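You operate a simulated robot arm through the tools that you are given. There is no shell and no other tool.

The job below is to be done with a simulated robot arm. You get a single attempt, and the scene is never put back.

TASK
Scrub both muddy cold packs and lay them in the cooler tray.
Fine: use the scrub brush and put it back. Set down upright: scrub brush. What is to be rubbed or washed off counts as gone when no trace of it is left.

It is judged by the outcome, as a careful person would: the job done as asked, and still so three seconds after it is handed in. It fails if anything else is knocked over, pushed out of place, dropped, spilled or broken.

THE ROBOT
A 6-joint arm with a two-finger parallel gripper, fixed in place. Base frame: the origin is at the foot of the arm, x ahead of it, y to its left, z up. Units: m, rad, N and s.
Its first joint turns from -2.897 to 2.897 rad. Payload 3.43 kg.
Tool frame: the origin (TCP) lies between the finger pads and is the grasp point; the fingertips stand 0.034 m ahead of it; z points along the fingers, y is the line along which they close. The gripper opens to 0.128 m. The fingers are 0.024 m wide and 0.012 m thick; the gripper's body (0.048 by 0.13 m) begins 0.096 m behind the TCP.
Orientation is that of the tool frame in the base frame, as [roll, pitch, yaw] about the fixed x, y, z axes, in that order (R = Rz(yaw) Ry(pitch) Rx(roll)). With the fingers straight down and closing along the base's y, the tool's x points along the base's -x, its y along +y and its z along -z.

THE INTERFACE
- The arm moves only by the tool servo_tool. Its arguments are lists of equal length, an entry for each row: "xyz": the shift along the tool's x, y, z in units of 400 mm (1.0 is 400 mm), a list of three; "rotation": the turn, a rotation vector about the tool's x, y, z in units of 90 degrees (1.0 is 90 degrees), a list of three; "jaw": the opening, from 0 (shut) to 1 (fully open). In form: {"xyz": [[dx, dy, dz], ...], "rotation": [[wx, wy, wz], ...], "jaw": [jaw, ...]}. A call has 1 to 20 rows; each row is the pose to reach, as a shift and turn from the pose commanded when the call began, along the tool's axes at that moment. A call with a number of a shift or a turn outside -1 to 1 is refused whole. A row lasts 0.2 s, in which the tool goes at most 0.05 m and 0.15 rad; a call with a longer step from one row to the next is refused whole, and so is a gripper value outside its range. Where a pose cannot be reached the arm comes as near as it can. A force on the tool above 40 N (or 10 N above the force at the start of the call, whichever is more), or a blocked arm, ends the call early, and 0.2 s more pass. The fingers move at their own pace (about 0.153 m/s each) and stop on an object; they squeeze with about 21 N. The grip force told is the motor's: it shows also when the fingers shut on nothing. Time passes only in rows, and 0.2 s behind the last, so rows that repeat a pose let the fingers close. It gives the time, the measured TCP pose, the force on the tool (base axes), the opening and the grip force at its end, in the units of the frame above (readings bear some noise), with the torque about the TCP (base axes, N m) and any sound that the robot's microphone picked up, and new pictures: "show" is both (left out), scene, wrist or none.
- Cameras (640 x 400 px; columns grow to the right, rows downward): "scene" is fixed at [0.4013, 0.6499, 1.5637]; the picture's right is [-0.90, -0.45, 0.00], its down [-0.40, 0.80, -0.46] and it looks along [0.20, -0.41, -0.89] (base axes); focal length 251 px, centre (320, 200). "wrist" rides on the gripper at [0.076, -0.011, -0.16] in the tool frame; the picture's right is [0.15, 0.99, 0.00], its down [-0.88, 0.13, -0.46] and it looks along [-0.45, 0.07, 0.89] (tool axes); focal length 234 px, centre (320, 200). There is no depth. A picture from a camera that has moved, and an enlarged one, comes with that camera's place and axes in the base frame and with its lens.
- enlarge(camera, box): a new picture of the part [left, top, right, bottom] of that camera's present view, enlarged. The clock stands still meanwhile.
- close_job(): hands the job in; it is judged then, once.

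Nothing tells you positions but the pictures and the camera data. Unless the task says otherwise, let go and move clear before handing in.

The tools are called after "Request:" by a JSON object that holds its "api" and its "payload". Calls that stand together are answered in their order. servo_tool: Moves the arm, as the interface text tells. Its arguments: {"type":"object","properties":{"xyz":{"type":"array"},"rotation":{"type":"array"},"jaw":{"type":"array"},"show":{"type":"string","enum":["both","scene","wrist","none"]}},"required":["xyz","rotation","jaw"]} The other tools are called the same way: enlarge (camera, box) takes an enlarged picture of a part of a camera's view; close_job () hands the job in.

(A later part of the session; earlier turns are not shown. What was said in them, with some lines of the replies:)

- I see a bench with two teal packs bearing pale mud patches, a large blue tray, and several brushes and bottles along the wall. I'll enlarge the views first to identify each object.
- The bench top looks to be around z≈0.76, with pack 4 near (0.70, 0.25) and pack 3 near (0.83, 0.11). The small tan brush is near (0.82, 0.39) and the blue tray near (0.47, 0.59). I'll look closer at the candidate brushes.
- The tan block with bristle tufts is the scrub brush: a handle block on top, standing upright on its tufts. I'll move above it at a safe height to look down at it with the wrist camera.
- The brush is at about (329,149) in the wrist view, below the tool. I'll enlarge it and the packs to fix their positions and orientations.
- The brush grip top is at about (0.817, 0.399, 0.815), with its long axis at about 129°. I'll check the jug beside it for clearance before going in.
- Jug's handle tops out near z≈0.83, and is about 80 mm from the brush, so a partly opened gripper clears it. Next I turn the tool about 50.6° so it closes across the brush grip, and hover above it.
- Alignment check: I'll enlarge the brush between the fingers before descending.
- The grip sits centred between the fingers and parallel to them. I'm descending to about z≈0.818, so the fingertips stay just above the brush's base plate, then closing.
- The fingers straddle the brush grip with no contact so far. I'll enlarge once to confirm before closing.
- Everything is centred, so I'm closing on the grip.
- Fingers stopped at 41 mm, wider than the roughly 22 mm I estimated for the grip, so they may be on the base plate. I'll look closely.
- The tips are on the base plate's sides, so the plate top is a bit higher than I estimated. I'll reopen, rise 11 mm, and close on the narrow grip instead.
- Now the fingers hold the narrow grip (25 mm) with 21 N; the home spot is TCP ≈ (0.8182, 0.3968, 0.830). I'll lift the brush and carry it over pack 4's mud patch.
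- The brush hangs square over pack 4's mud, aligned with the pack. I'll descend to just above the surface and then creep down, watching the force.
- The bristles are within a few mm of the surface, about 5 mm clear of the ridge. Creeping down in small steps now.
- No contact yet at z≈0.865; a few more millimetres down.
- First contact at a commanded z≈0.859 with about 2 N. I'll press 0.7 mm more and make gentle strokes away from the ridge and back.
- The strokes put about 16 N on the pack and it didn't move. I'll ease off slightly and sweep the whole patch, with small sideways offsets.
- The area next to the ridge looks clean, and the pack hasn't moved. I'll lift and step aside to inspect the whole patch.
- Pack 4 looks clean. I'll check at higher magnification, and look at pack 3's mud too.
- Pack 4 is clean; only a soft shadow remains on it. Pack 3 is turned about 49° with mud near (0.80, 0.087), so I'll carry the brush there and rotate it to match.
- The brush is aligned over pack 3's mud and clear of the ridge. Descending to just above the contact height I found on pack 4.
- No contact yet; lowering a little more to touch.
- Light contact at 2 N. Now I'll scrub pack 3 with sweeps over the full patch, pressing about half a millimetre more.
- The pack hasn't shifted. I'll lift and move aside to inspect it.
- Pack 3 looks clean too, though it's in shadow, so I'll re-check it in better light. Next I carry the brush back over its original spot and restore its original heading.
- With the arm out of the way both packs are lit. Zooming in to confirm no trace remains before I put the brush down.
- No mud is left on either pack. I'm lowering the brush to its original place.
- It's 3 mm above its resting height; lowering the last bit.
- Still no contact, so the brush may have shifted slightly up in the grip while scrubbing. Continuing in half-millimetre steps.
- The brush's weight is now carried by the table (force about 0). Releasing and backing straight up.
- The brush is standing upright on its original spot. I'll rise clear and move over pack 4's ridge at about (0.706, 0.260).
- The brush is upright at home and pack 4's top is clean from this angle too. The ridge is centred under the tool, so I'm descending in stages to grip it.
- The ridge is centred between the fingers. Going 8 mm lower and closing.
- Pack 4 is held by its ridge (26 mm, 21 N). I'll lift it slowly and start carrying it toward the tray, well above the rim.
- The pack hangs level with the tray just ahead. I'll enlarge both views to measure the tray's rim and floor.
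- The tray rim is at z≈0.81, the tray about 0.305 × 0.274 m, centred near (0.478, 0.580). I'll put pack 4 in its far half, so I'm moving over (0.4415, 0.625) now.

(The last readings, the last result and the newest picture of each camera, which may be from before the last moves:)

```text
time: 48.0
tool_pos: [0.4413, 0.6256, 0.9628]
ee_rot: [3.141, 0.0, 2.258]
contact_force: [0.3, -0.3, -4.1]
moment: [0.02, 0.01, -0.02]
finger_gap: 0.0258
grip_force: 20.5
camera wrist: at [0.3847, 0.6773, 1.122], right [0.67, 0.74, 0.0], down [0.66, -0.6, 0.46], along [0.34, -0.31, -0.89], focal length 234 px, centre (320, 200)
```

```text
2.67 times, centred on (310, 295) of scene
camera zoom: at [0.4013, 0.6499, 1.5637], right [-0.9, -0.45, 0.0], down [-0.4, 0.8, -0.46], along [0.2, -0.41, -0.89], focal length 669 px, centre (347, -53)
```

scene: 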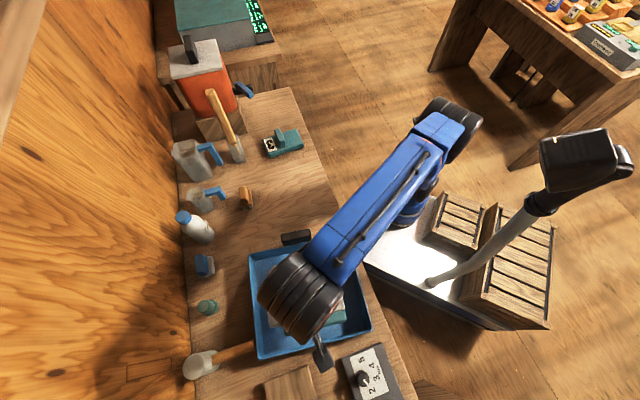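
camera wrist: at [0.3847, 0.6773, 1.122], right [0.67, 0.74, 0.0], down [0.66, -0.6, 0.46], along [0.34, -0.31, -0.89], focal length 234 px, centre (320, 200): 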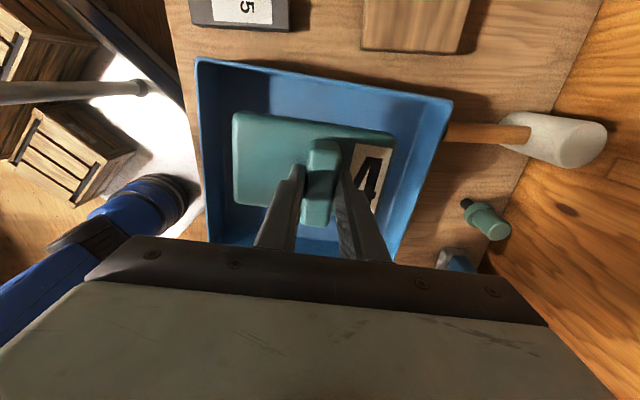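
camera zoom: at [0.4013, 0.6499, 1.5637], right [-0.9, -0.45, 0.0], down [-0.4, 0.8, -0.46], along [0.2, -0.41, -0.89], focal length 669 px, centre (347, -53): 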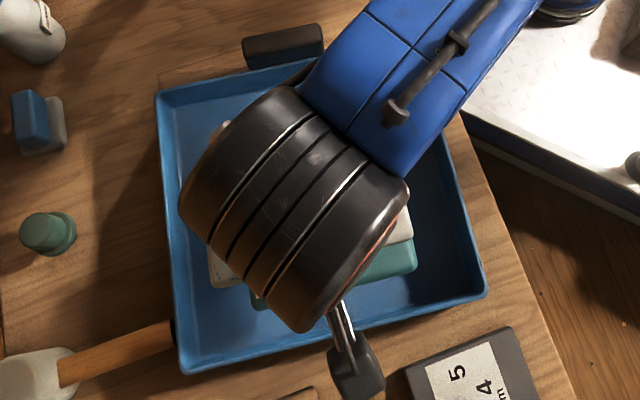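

The projected rim matches my estimate, leaving about 35 mm clearance to the far wall. Lowering toward the tray floor.

Request:
{"api": "servo_tool", "payload": {"xyz": [[0, 0, 0.06], [0, 0, 0.13], [0, 0, 0.2], [0, 0, 0.25], [0, 0, 0.285], [0, 0, 0.305], [0, 0, 0.305]], "rotation": [[0, 0, 0], [0, 0, 0], [0, 0, 0], [0, 0, 0], [0, 0, 0], [0, 0, 0], [0, 0, 0]], "jaw": [0, 0, 0, 0, 0, 0, 0]}}

```text
time: 49.6
tool_pos: [0.4431, 0.6255, 0.8402]
ee_rot: [3.141, 0.001, 2.257]
contact_force: [0.0, 0.1, -3.3]
moment: [0.01, -0.01, 0.0]
finger_gap: 0.0258
grip_force: 21.2
camera wrist: at [0.3869, 0.6764, 0.9981], right [0.67, 0.74, 0.0], down [0.66, -0.6, 0.46], along [0.34, -0.31, -0.89], focal length 234 px, centre (320, 200)
```

scene: 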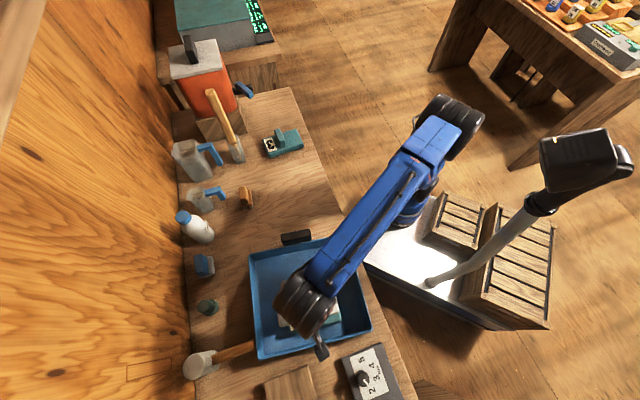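
wrist: 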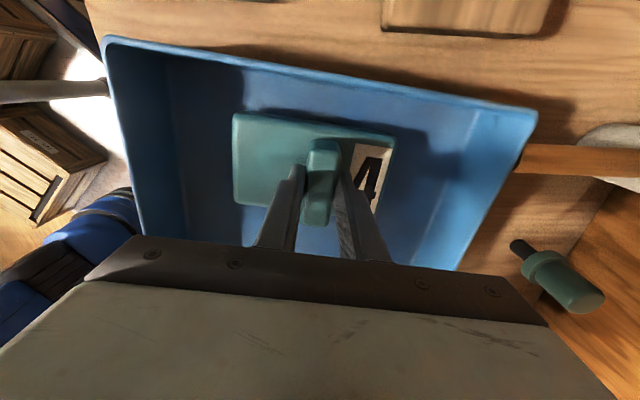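

The pack is just above the tray floor. Creeping down and watching the force.

Request:
{"api": "servo_tool", "payload": {"xyz": [[0, 0, 0.006], [0, 0, 0.0125], [0, 0, 0.0125]], "rotation": [[0, 0, 0], [0, 0, 0], [0, 0, 0]], "jaw": [0, 0, 0], "show": "none"}}

```text
time: 50.4
tool_pos: [0.4426, 0.6247, 0.8348]
ee_rot: [-3.141, -0.001, 2.259]
contact_force: [-0.6, 0.9, -3.4]
moment: [0.03, -0.04, 0.02]
finger_gap: 0.0259
grip_force: 21.0
```

Request:
{"api": "servo_tool", "payload": {"xyz": [[0, 0, 0.003], [0, 0, 0.005], [0, 0, 0.005]], "rotation": [[0, 0, 0], [0, 0, 0], [0, 0, 0]], "jaw": [0, 0, 0], "show": "none"}}

```text
time: 51.2
tool_pos: [0.4414, 0.6257, 0.8334]
ee_rot: [-3.142, -0.001, 2.258]
contact_force: [-0.3, 0.8, -3.5]
moment: [0.02, 0.0, 0.02]
finger_gap: 0.0256
grip_force: 20.7
```

Request:
{"api": "servo_tool", "payload": {"xyz": [[0, 0, 0.003], [0, 0, 0.005], [0, 0, 0.005]], "rotation": [[0, 0, 0], [0, 0, 0], [0, 0, 0]], "jaw": [0, 0, 0], "show": "none"}}

```text
time: 52.0
tool_pos: [0.442, 0.6246, 0.8315]
ee_rot: [-3.142, 0.001, 2.259]
contact_force: [-0.1, -1.9, 2.1]
moment: [-0.21, -0.07, 0.01]
finger_gap: 0.0256
grip_force: 20.9
```

The tray floor now supports the pack. Releasing and rising straight up.

Request:
{"api": "servo_tool", "payload": {"xyz": [[0, 0, 0], [0, 0, 0], [0, 0, 0], [0, 0, -0.05], [0, 0, -0.15], [0, 0, -0.25], [0, 0, -0.34], [0, 0, -0.34]], "rotation": [[0, 0, 0], [0, 0, 0], [0, 0, 0], [0, 0, 0], [0, 0, 0], [0, 0, 0], [0, 0, 0], [0, 0, 0]], "jaw": [0.25, 0.5, 0.5, 0.5, 0.5, 0.5, 0.5, 0.5]}}

Request:
{"api": "enlarge", "payload": {"camera": "wrist", "box": [180, 40, 480, 250]}}

```text
time: 53.8
tool_pos: [0.443, 0.6261, 0.968]
ee_rot: [3.142, -0.001, 2.259]
contact_force: [0.2, -0.9, 1.4]
moment: [-0.01, -0.02, -0.01]
finger_gap: 0.0639
grip_force: 0.1
camera wrist: at [0.3866, 0.6775, 1.1268], right [0.67, 0.74, 0.0], down [0.66, -0.6, 0.46], along [0.34, -0.31, -0.89], focal length 234 px, centre (320, 200)
```

scene: 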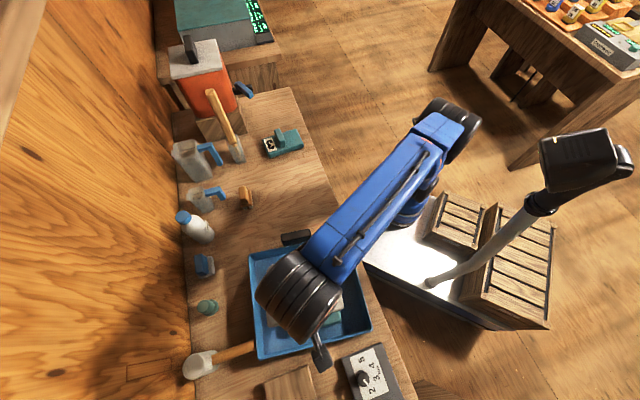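
wrist: 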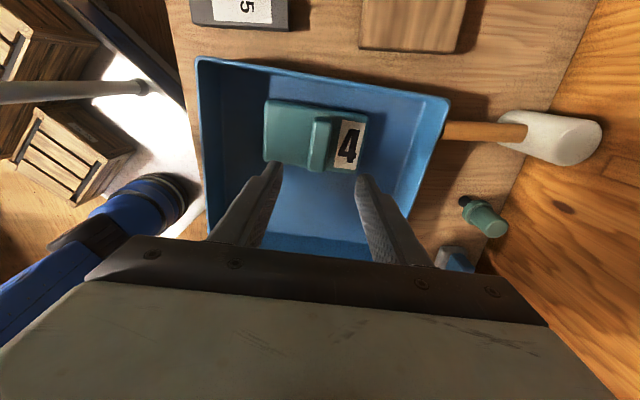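

```text
1.90 times, centred on (330, 145) of wrist
camera zoom: at [0.3866, 0.6775, 1.1268], right [0.67, 0.74, 0.0], down [0.66, -0.6, 0.46], along [0.34, -0.31, -0.89], focal length 446 px, centre (301, 305)
```

zoom: 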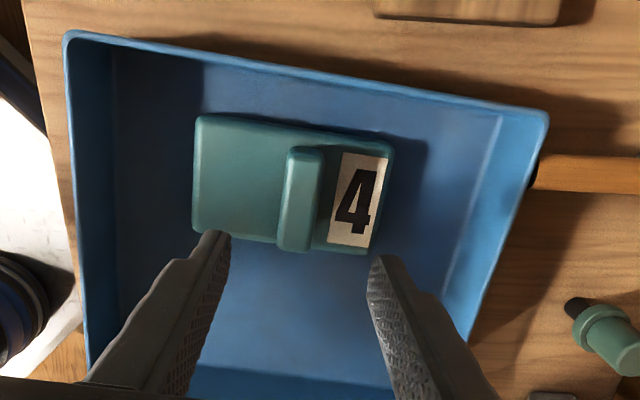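

Pack 4 lies flat in the tray. I'm heading back to pack 3 in two legs, turning the tool to match its 49° angle on the second.

Request:
{"api": "servo_tool", "payload": {"xyz": [[-0.08, -0.002, 0], [-0.18, -0.004, 0], [-0.29, -0.006, 0], [-0.4, -0.008, 0], [-0.51, -0.01, 0], [-0.62, -0.013, 0], [-0.72, -0.015, 0], [-0.8, -0.0173, 0]], "rotation": [[0, 0, 0], [0, 0, 0], [0, 0, 0], [0, 0, 0], [0, 0, 0], [0, 0, 0], [0, 0, 0], [0, 0, 0]], "jaw": [0.5, 0.5, 0.5, 0.5, 0.5, 0.5, 0.5, 0.5], "show": "none"}}

Request:
{"api": "servo_tool", "payload": {"xyz": [[-0.08, -0.002, 0], [-0.18, -0.004, 0], [-0.29, -0.006, 0], [-0.4, -0.008, 0], [-0.51, -0.01, 0], [-0.62, -0.013, 0], [-0.72, -0.015, 0.01], [-0.7995, -0.0173, 0.02], [-0.7995, -0.0173, 0.02]], "rotation": [[0, 0, 0], [0, 0, -0.02], [0, 0, -0.04], [0, 0, -0.06], [0, 0, -0.08], [0, 0, -0.1], [0, 0, -0.107], [0, 0, -0.107], [0, 0, -0.107]], "jaw": [0.5, 0.5, 0.5, 0.5, 0.5, 0.5, 0.5, 0.5, 0.5]}}

Request:
{"api": "enlarge", "payload": {"camera": "wrist", "box": [220, 70, 420, 230]}}

Request:
{"api": "enlarge", "payload": {"camera": "scene", "box": [200, 70, 320, 170]}}

Request:
{"api": "enlarge", "payload": {"camera": "scene", "box": [230, 220, 390, 370]}}

```text
time: 55.6
tool_pos: [0.6396, 0.3729, 0.9674]
ee_rot: [3.142, 0.0, 2.259]
contact_force: [-0.4, -0.5, 1.0]
moment: [0.0, 0.0, -0.02]
finger_gap: 0.0642
grip_force: 0.1
```

```text
time: 57.6
tool_pos: [0.8378, 0.1223, 0.9585]
ee_rot: [3.141, -0.001, 2.428]
contact_force: [0.5, 0.2, 0.3]
moment: [-0.01, -0.02, -0.03]
finger_gap: 0.0641
grip_force: 0.1
camera wrist: at [0.7745, 0.1647, 1.1175], right [0.54, 0.84, 0.0], down [0.75, -0.48, 0.46], along [0.38, -0.24, -0.89], focal length 234 px, centre (320, 200)
```

scene: 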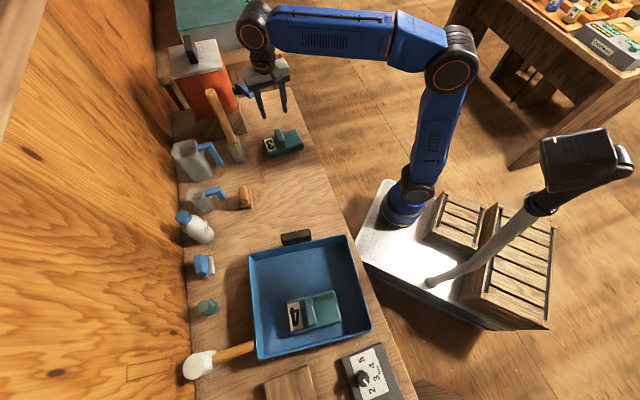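
wrist: 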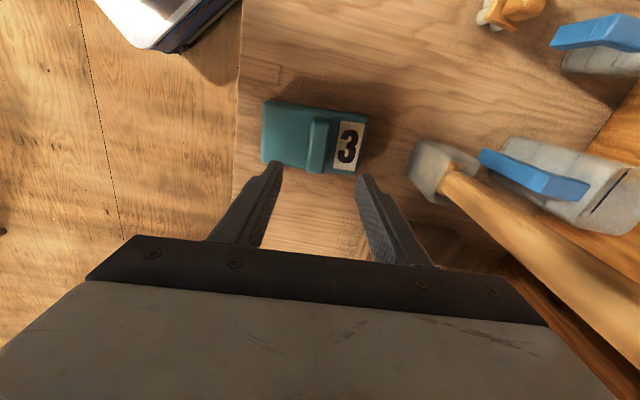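

```text
2.50 times, centred on (320, 150) of wrist
camera zoom: at [0.7745, 0.1647, 1.1175], right [0.54, 0.84, 0.0], down [0.75, -0.48, 0.46], along [0.38, -0.24, -0.89], focal length 585 px, centre (320, 325)
```

zoom: 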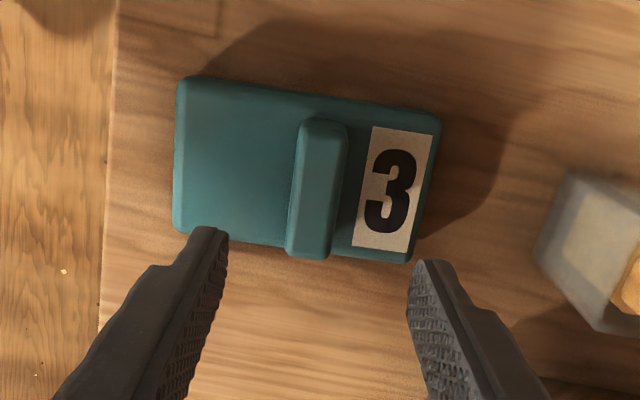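

```text
4.00 times, centred on (260, 120) of scene
camera zoom: at [0.4013, 0.6499, 1.5637], right [-0.9, -0.45, 0.0], down [-0.4, 0.8, -0.46], along [0.2, -0.41, -0.89], focal length 1003 px, centre (560, 520)
```

zoom: 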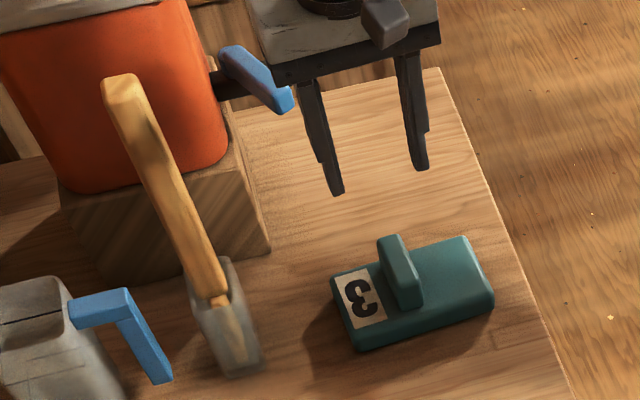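

```text
2.67 times, centred on (310, 295) of scene
camera zoom: at [0.4013, 0.6499, 1.5637], right [-0.9, -0.45, 0.0], down [-0.4, 0.8, -0.46], along [0.2, -0.41, -0.89], focal length 669 px, centre (347, -53)
```

zoom: 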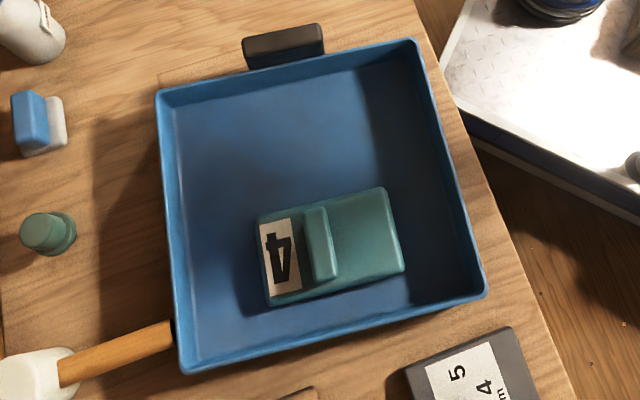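

Pack 4 is settled in the tray and the tool is centred over pack 3's ridge. I'll check pack 3's scrubbed face closely once more, and the clearance to the tap lever nearby.

Request:
{"api": "enlarge", "payload": {"camera": "wrist", "box": [255, 90, 335, 180]}}

Request:
{"api": "enlarge", "payload": {"camera": "scene", "box": [225, 70, 305, 130]}}

Request:
{"api": "enlarge", "payload": {"camera": "scene", "box": [285, 285, 345, 340]}}

```text
4.44 times, centred on (295, 135) of wrist
camera zoom: at [0.7745, 0.1647, 1.1175], right [0.54, 0.84, 0.0], down [0.75, -0.48, 0.46], along [0.38, -0.24, -0.89], focal length 1041 px, centre (431, 489)
```

zoom: 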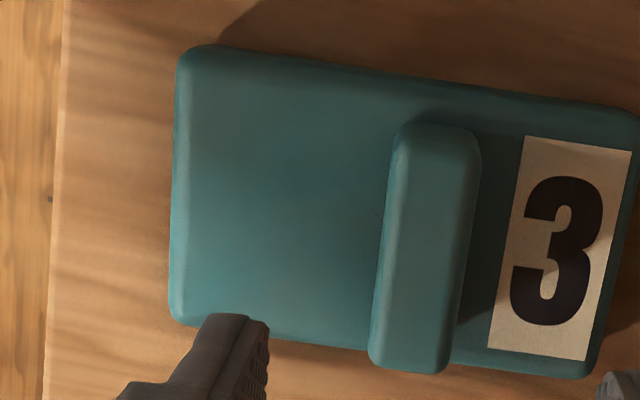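

```text
6.67 times, centred on (265, 100) of scene
camera zoom: at [0.4013, 0.6499, 1.5637], right [-0.9, -0.45, 0.0], down [-0.4, 0.8, -0.46], along [0.2, -0.41, -0.89], focal length 1672 px, centre (687, 867)
```

zoom: 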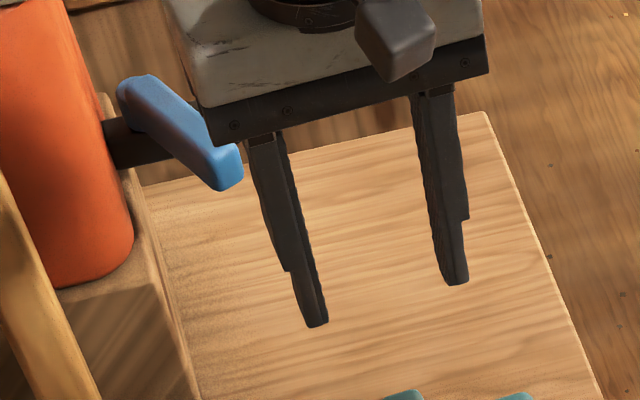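

```text
7.27 times, centred on (315, 312) of scene
camera zoom: at [0.4013, 0.6499, 1.5637], right [-0.9, -0.45, 0.0], down [-0.4, 0.8, -0.46], along [0.2, -0.41, -0.89], focal length 1824 px, centre (356, -618)
```

zoom: 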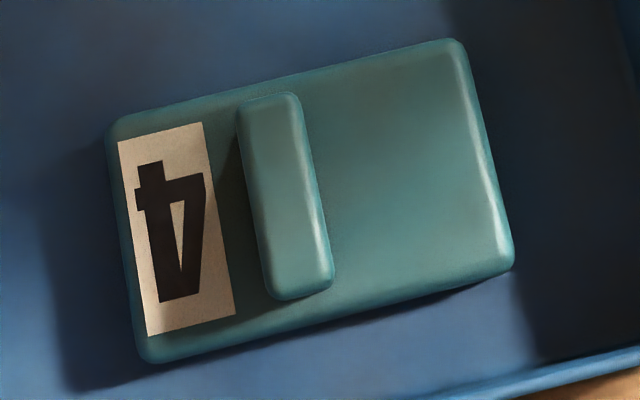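

Both packs are spotless, and the gripper body will stay 5 cm or more clear of the lever. Descending over pack 3's ridge.

Request:
{"api": "servo_tool", "payload": {"xyz": [[0, -0.001, 0.06], [0, -0.002, 0.12], [0, -0.0025, 0.18], [0, -0.0025, 0.23], [0, -0.0025, 0.28], [0, -0.0025, 0.3125], [0, -0.0025, 0.3125]], "rotation": [[0, 0, 0], [0, 0, 0], [0, 0, 0], [0, 0, 0], [0, 0, 0], [0, 0, 0], [0, 0, 0]], "jaw": [0.5, 0.5, 0.5, 0.5, 0.5, 0.5, 0.5]}}

Request:
{"api": "enlarge", "payload": {"camera": "wrist", "box": [220, 110, 420, 250]}}

Request:
{"api": "enlarge", "payload": {"camera": "scene", "box": [220, 80, 320, 170]}}

```text
time: 59.2
tool_pos: [0.8378, 0.1219, 0.8341]
ee_rot: [3.141, 0.002, 2.429]
contact_force: [-0.8, 0.2, 0.7]
moment: [-0.01, 0.04, 0.01]
finger_gap: 0.0642
grip_force: 0.1
camera wrist: at [0.7735, 0.1626, 0.9939], right [0.54, 0.84, 0.0], down [0.75, -0.48, 0.46], along [0.38, -0.25, -0.89], focal length 234 px, centre (320, 200)
```

scene: 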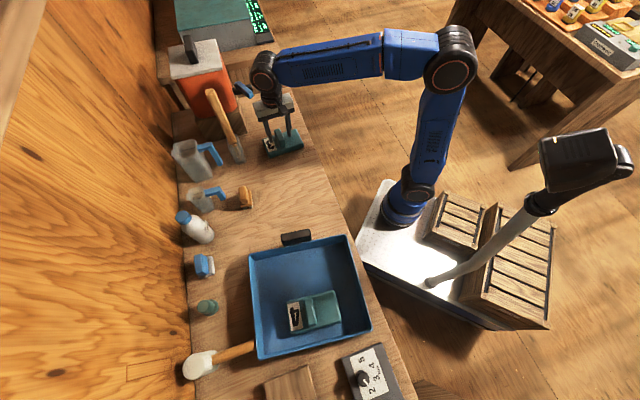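
wrist: 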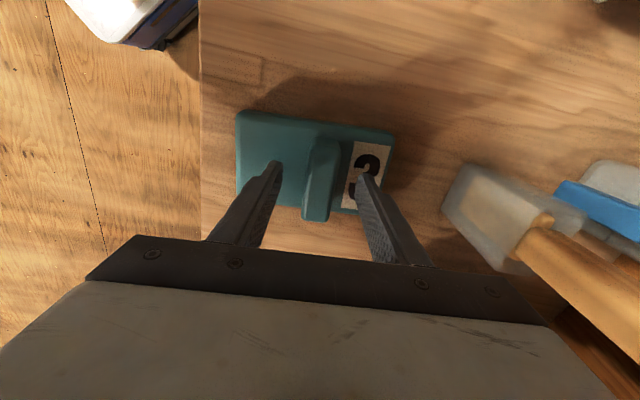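

```text
2.86 times, centred on (320, 180) of wrist
camera zoom: at [0.7735, 0.1626, 0.9939], right [0.54, 0.84, 0.0], down [0.75, -0.48, 0.46], along [0.38, -0.25, -0.89], focal length 669 px, centre (320, 257)
```

zoom: 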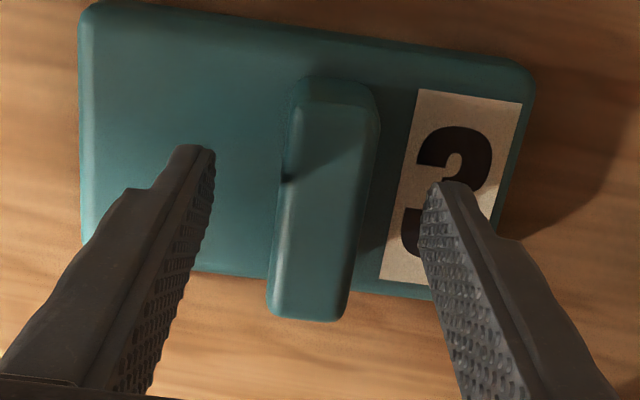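

```text
4.44 times, centred on (270, 125) of scene
camera zoom: at [0.4013, 0.6499, 1.5637], right [-0.9, -0.45, 0.0], down [-0.4, 0.8, -0.46], along [0.2, -0.41, -0.89], focal length 1115 px, centre (542, 533)
```

zoom: 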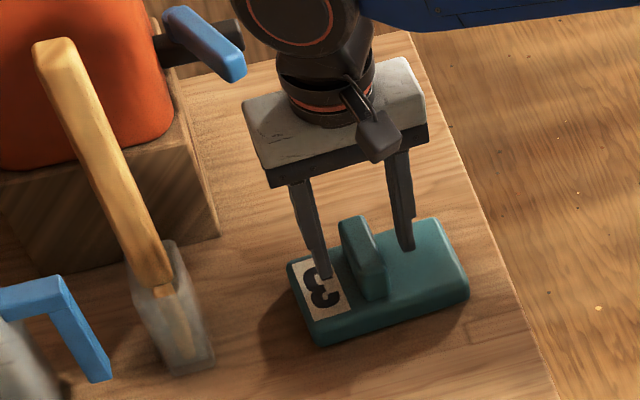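

Same picture as with pack 4: ridge centred, all clear. Going 8 mm lower and closing.

Request:
{"api": "servo_tool", "payload": {"xyz": [[0, 0, 0.01], [0, 0, 0.02], [0, 0, 0.02], [0, 0, 0.02], [0, 0, 0.02], [0, 0, 0.02], [0, 0, 0.02]], "rotation": [[0, 0, 0], [0, 0, 0], [0, 0, 0], [0, 0, 0], [0, 0, 0], [0, 0, 0], [0, 0, 0]], "jaw": [0.5, 0.5, 0.5, 0.25, 0, 0, 0], "show": "wrist"}}

```text
time: 60.8
tool_pos: [0.8367, 0.1204, 0.8258]
ee_rot: [3.141, 0.0, 2.427]
contact_force: [0.5, -0.4, 0.2]
moment: [0.01, 0.04, 0.01]
finger_gap: 0.0257
grip_force: 21.2
camera wrist: at [0.7739, 0.163, 0.9856], right [0.54, 0.84, 0.0], down [0.75, -0.48, 0.46], along [0.38, -0.25, -0.89], focal length 234 px, centre (320, 200)
```

wrist: 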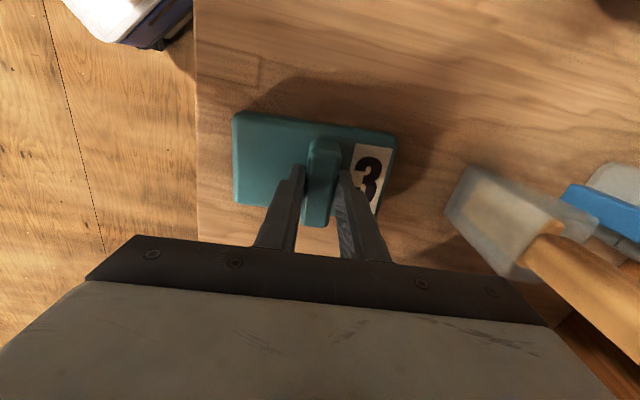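

Pack 3 is gripped the same way. Lifting it slowly and carrying it toward the tray.

Request:
{"api": "servo_tool", "payload": {"xyz": [[0, 0, -0.02], [0, 0, -0.06], [0, 0, -0.12], [0, 0, -0.2], [0, 0, -0.28], [0, 0, -0.34], [0.05, 0.01, -0.34], [0.13, 0.026, -0.34], [0.23, 0.045, -0.34], [0.33, 0.065, -0.34], [0.43, 0.085, -0.34], [0.53, 0.104, -0.34], [0.6, 0.118, -0.34], [0.6, 0.118, -0.34]], "rotation": [[0, 0, 0], [0, 0, 0], [0, 0, 0], [0, 0, 0], [0, 0, 0], [0, 0, 0], [0, 0, 0], [0, 0, 0], [0, 0, 0], [0, 0, 0], [0, 0, 0], [0, 0, 0], [0, 0, 0], [0, 0, 0]], "jaw": [0, 0, 0, 0, 0, 0, 0, 0, 0, 0, 0, 0, 0, 0]}}

```text
time: 63.8
tool_pos: [0.6879, 0.3151, 0.9623]
ee_rot: [3.141, 0.0, 2.426]
contact_force: [-0.2, 0.3, -4.1]
moment: [0.02, 0.0, 0.02]
finger_gap: 0.0259
grip_force: 20.4
camera wrist: at [0.6242, 0.3554, 1.1215], right [0.54, 0.84, 0.0], down [0.75, -0.48, 0.46], along [0.38, -0.25, -0.89], focal length 234 px, centre (320, 200)
```

scene: 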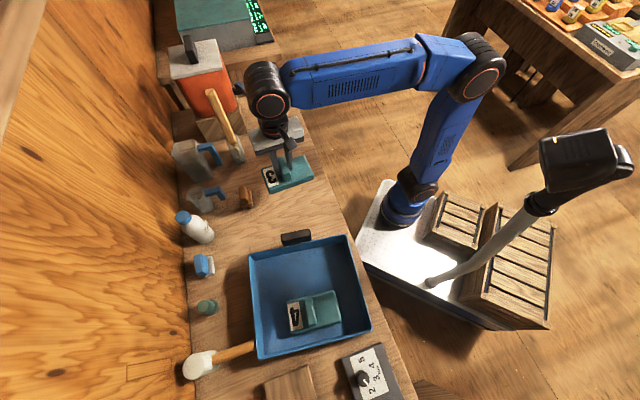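
wrist: 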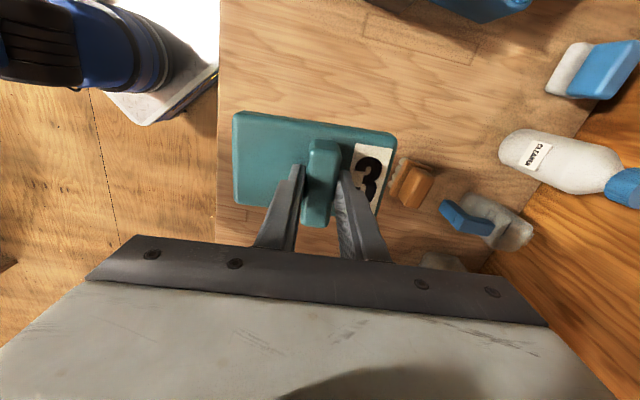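

Pack 3 is held level. Continuing over the tray's near half, turning back to the tray's angle.

Request:
{"api": "servo_tool", "payload": {"xyz": [[0.07, 0.014, 0], [0.16, 0.032, 0], [0.26, 0.051, 0], [0.36, 0.071, 0], [0.46, 0.091, 0], [0.56, 0.11, 0], [0.65, 0.128, 0], [0.6858, 0.1351, 0], [0.6858, 0.1351, 0]], "rotation": [[0, 0, 0.015], [0, 0, 0.03], [0, 0, 0.05], [0, 0, 0.07], [0, 0, 0.09], [0, 0, 0.107], [0, 0, 0.107], [0, 0, 0.107], [0, 0, 0.107]], "jaw": [0, 0, 0, 0, 0, 0, 0, 0, 0]}}

Request:
{"api": "enlarge", "payload": {"camera": "wrist", "box": [150, 0, 500, 250]}}

```text
time: 65.8
tool_pos: [0.5146, 0.5341, 0.9608]
ee_rot: [-3.141, 0.0, 2.258]
contact_force: [-0.7, -0.3, -2.9]
moment: [-0.01, -0.02, 0.01]
finger_gap: 0.0258
grip_force: 21.3
camera wrist: at [0.4586, 0.5854, 1.1199], right [0.67, 0.74, 0.0], down [0.66, -0.6, 0.46], along [0.34, -0.31, -0.89], focal length 234 px, centre (320, 200)
```

scene: 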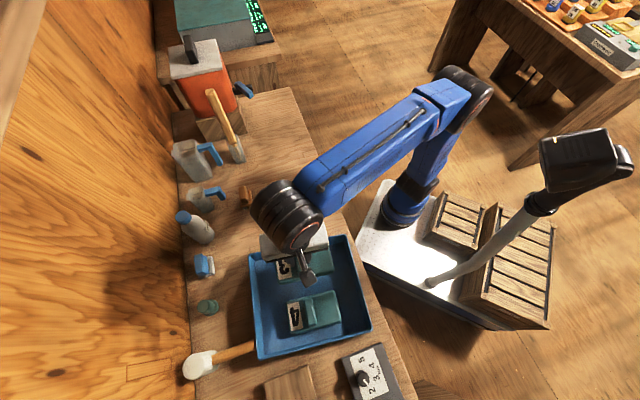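
wrist: 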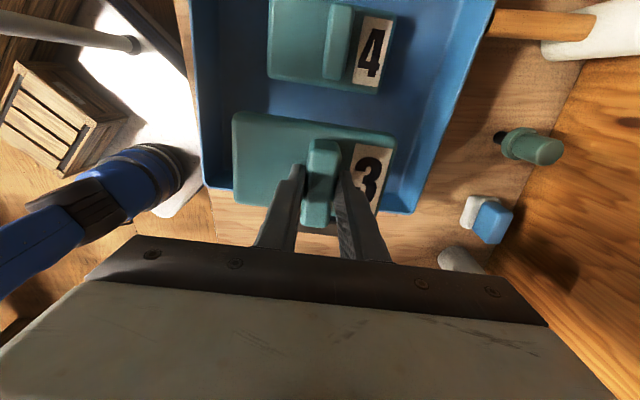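

```text
1.60 times, centred on (325, 125) of wrist
camera zoom: at [0.4586, 0.5854, 1.1199], right [0.67, 0.74, 0.0], down [0.66, -0.6, 0.46], along [0.34, -0.31, -0.89], focal length 375 px, centre (312, 320)
```

zoom: 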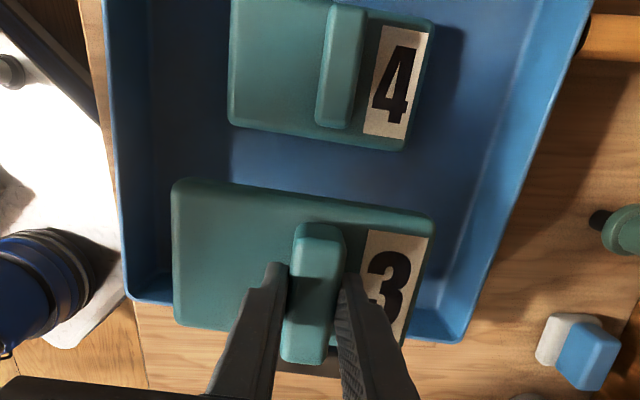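

There's about 35 mm clearance to the near wall and 37 mm to pack 4. Lowering the pack.

Request:
{"api": "servo_tool", "payload": {"xyz": [[0, 0, 0.06], [0, 0, 0.13], [0, 0, 0.2], [0, 0, 0.25], [0, 0, 0.285], [0, 0, 0.305], [0, 0, 0.315], [0, 0, 0.315]], "rotation": [[0, 0, 0], [0, 0, 0], [0, 0, 0], [0, 0, 0], [0, 0, 0], [0, 0, 0], [0, 0, 0], [0, 0, 0]], "jaw": [0, 0, 0, 0, 0, 0, 0, 0]}}

```text
time: 67.6
tool_pos: [0.5147, 0.5356, 0.8369]
ee_rot: [-3.141, 0.0, 2.258]
contact_force: [0.6, 0.9, -3.3]
moment: [0.04, 0.01, -0.04]
finger_gap: 0.026
grip_force: 20.8
camera wrist: at [0.4586, 0.5864, 0.9955], right [0.67, 0.74, 0.0], down [0.66, -0.6, 0.46], along [0.34, -0.31, -0.89], focal length 234 px, centre (320, 200)
```

scene: 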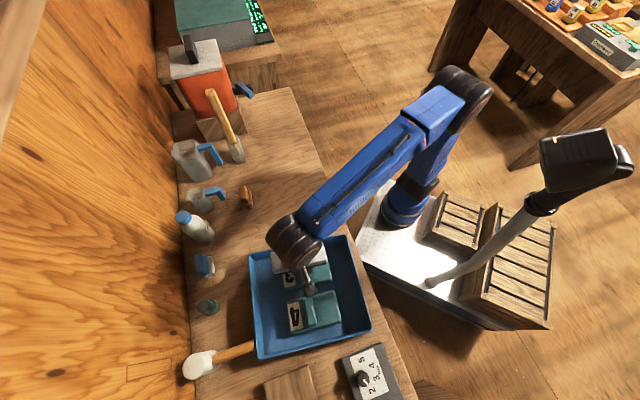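
wrist: 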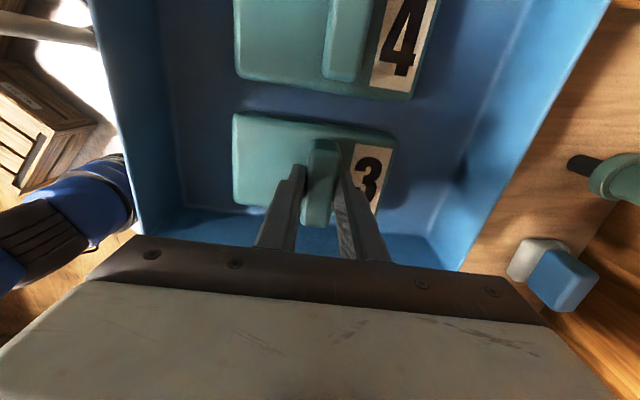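

Request:
{"api": "servo_tool", "payload": {"xyz": [[0, 0, 0.004], [0, 0, 0.0075], [0, 0, 0.0075]], "rotation": [[0, 0, 0], [0, 0, 0], [0, 0, 0]], "jaw": [0, 0, 0], "show": "none"}}

```text
time: 68.4
tool_pos: [0.5145, 0.5352, 0.8343]
ee_rot: [-3.141, 0.002, 2.258]
contact_force: [-0.4, -0.1, -2.4]
moment: [0.03, -0.02, -0.02]
finger_gap: 0.0259
grip_force: 20.9
```

Request:
{"api": "servo_tool", "payload": {"xyz": [[0, 0, 0.003], [0, 0, 0.0045], [0, 0, 0.0045]], "rotation": [[0, 0, 0], [0, 0, 0], [0, 0, 0]], "jaw": [0, 0, 0], "show": "none"}}

```text
time: 69.2
tool_pos: [0.5154, 0.5361, 0.8325]
ee_rot: [3.14, -0.001, 2.259]
contact_force: [-1.4, -2.4, 1.0]
moment: [-0.13, 0.03, 0.04]
finger_gap: 0.0257
grip_force: 20.0
```

The floor supports pack 3 now. Releasing and rising clear.

Request:
{"api": "servo_tool", "payload": {"xyz": [[0, 0, 0], [0, 0, 0], [0, 0, 0], [0, 0, -0.05], [0, 0, -0.15], [0, 0, -0.25], [0, 0, -0.36], [0, 0, -0.45], [0, 0, -0.45]], "rotation": [[0, 0, 0], [0, 0, 0], [0, 0, 0], [0, 0, 0], [0, 0, 0], [0, 0, 0], [0, 0, 0], [0, 0, 0], [0, 0, 0]], "jaw": [0.25, 0.5, 0.5, 0.5, 0.5, 0.5, 0.5, 0.5, 0.5]}}

```text
time: 71.2
tool_pos: [0.5157, 0.5353, 1.0097]
ee_rot: [3.141, 0.0, 2.258]
contact_force: [-0.4, 0.2, -0.9]
moment: [0.03, 0.0, -0.02]
finger_gap: 0.0641
grip_force: 0.0
camera wrist: at [0.4591, 0.5861, 1.1697], right [0.67, 0.74, 0.0], down [0.66, -0.6, 0.46], along [0.34, -0.31, -0.89], focal length 234 px, centre (320, 200)
```

scene: 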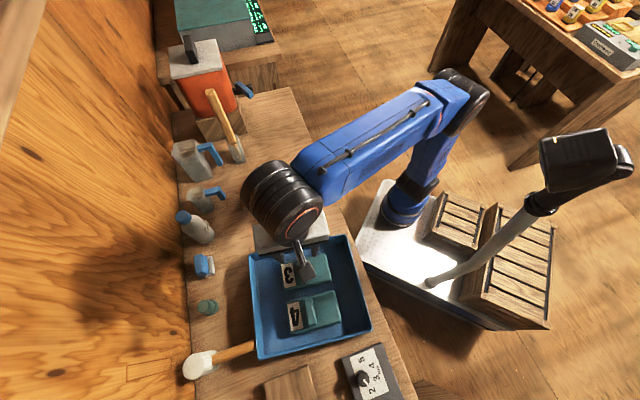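
wrist: 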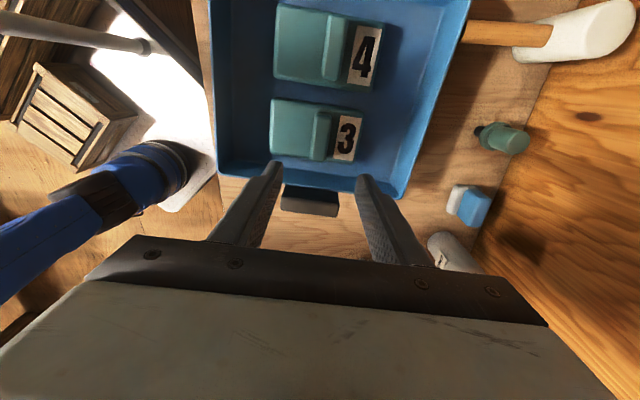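

Both packs lie in the tray. I'll move the arm clear and do a final inspection of the whole bench.

Request:
{"api": "servo_tool", "payload": {"xyz": [[-0.06, -0.03, -0.05], [-0.14, -0.06, -0.1], [-0.23, -0.1, -0.15], [-0.33, -0.15, -0.17], [-0.43, -0.2, -0.17], [-0.53, -0.26, -0.17], [-0.6, -0.3, -0.17], [-0.6, -0.3, -0.17]], "rotation": [[0, 0, 0], [0, 0, 0], [0, 0, 0], [0, 0, 0], [0, 0, 0], [0, 0, 0], [0, 0, 0], [0, 0, 0]], "jaw": [0.5, 0.5, 0.5, 0.5, 0.5, 0.5, 0.5, 0.5]}}

Request:
{"api": "enlarge", "payload": {"camera": "scene", "box": [235, 225, 385, 365]}}

Request:
{"api": "enlarge", "payload": {"camera": "scene", "box": [165, 80, 325, 240]}}

Request:
{"api": "enlarge", "payload": {"camera": "scene", "box": [275, 240, 345, 335]}}

```text
time: 73.0
tool_pos: [0.576, 0.2718, 1.077]
ee_rot: [-3.141, -0.001, 2.261]
contact_force: [0.1, -0.3, -0.4]
moment: [0.01, 0.02, 0.0]
finger_gap: 0.0641
grip_force: 0.1
camera wrist: at [0.5206, 0.3243, 1.236], right [0.67, 0.74, 0.0], down [0.66, -0.6, 0.46], along [0.34, -0.31, -0.89], focal length 234 px, centre (320, 200)
```

scene: 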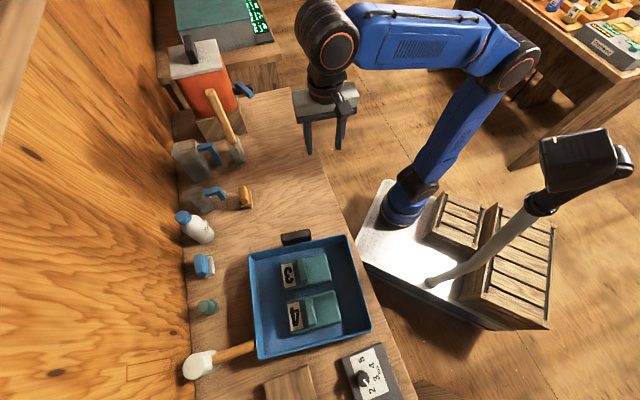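
wrist: 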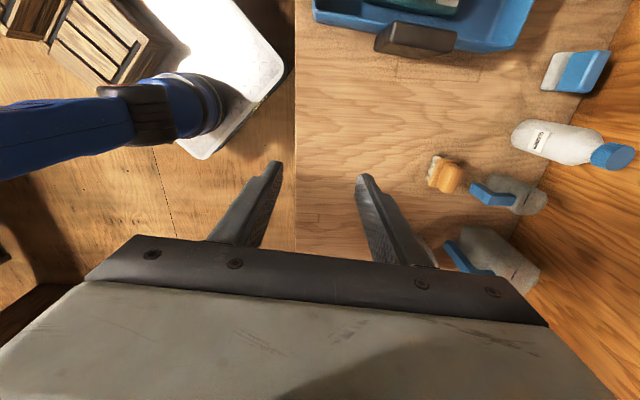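

```text
2.86 times, centred on (310, 295) of scene
camera zoom: at [0.4013, 0.6499, 1.5637], right [-0.9, -0.45, 0.0], down [-0.4, 0.8, -0.46], along [0.2, -0.41, -0.89], focal length 717 px, centre (349, -71)
```

zoom: 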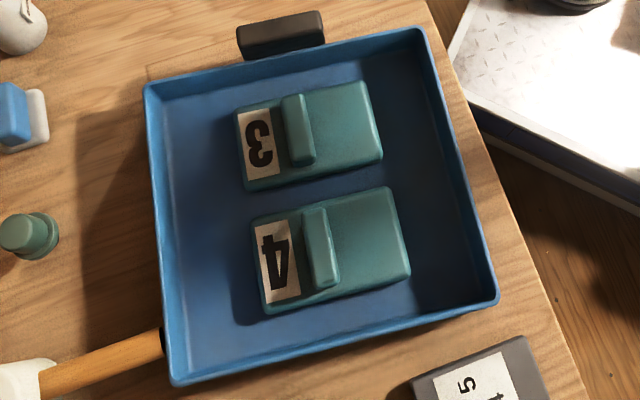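

```text
2.50 times, centred on (245, 160) of scene
camera zoom: at [0.4013, 0.6499, 1.5637], right [-0.9, -0.45, 0.0], down [-0.4, 0.8, -0.46], along [0.2, -0.41, -0.89], focal length 627 px, centre (508, 300)
```

zoom: 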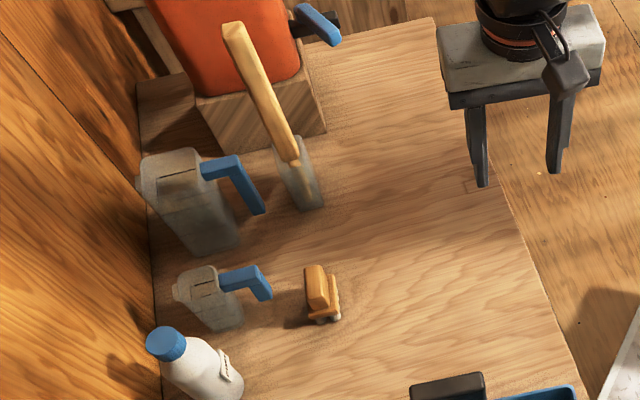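

```text
4.21 times, centred on (310, 288) of scene
camera zoom: at [0.4013, 0.6499, 1.5637], right [-0.9, -0.45, 0.0], down [-0.4, 0.8, -0.46], along [0.2, -0.41, -0.89], focal length 1056 px, centre (362, -168)
```

zoom: 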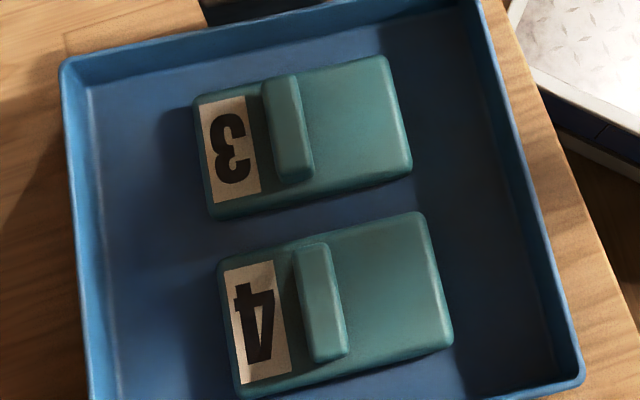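

Both packs are clean and lie flat in the tray. The brush stands upright at its original spot, nothing else has moved, and the gripper is empty and clear, so I'm handing the job in.

Request:
{"api": "close_job", "payload": {}}

```text
The job is handed in.
```

Both cold packs are scrubbed clean and lying flat in the blue tray, which I took to be the cooler tray. No trace of mud showed on their tops in the final close-ups. I could not see the undersides, so I only scrubbed the patches visible on top.

The scrub brush is standing upright back at its original spot. Nothing else on the bench was knocked or moved. The gripper is empty and clear, and the job has been handed in.
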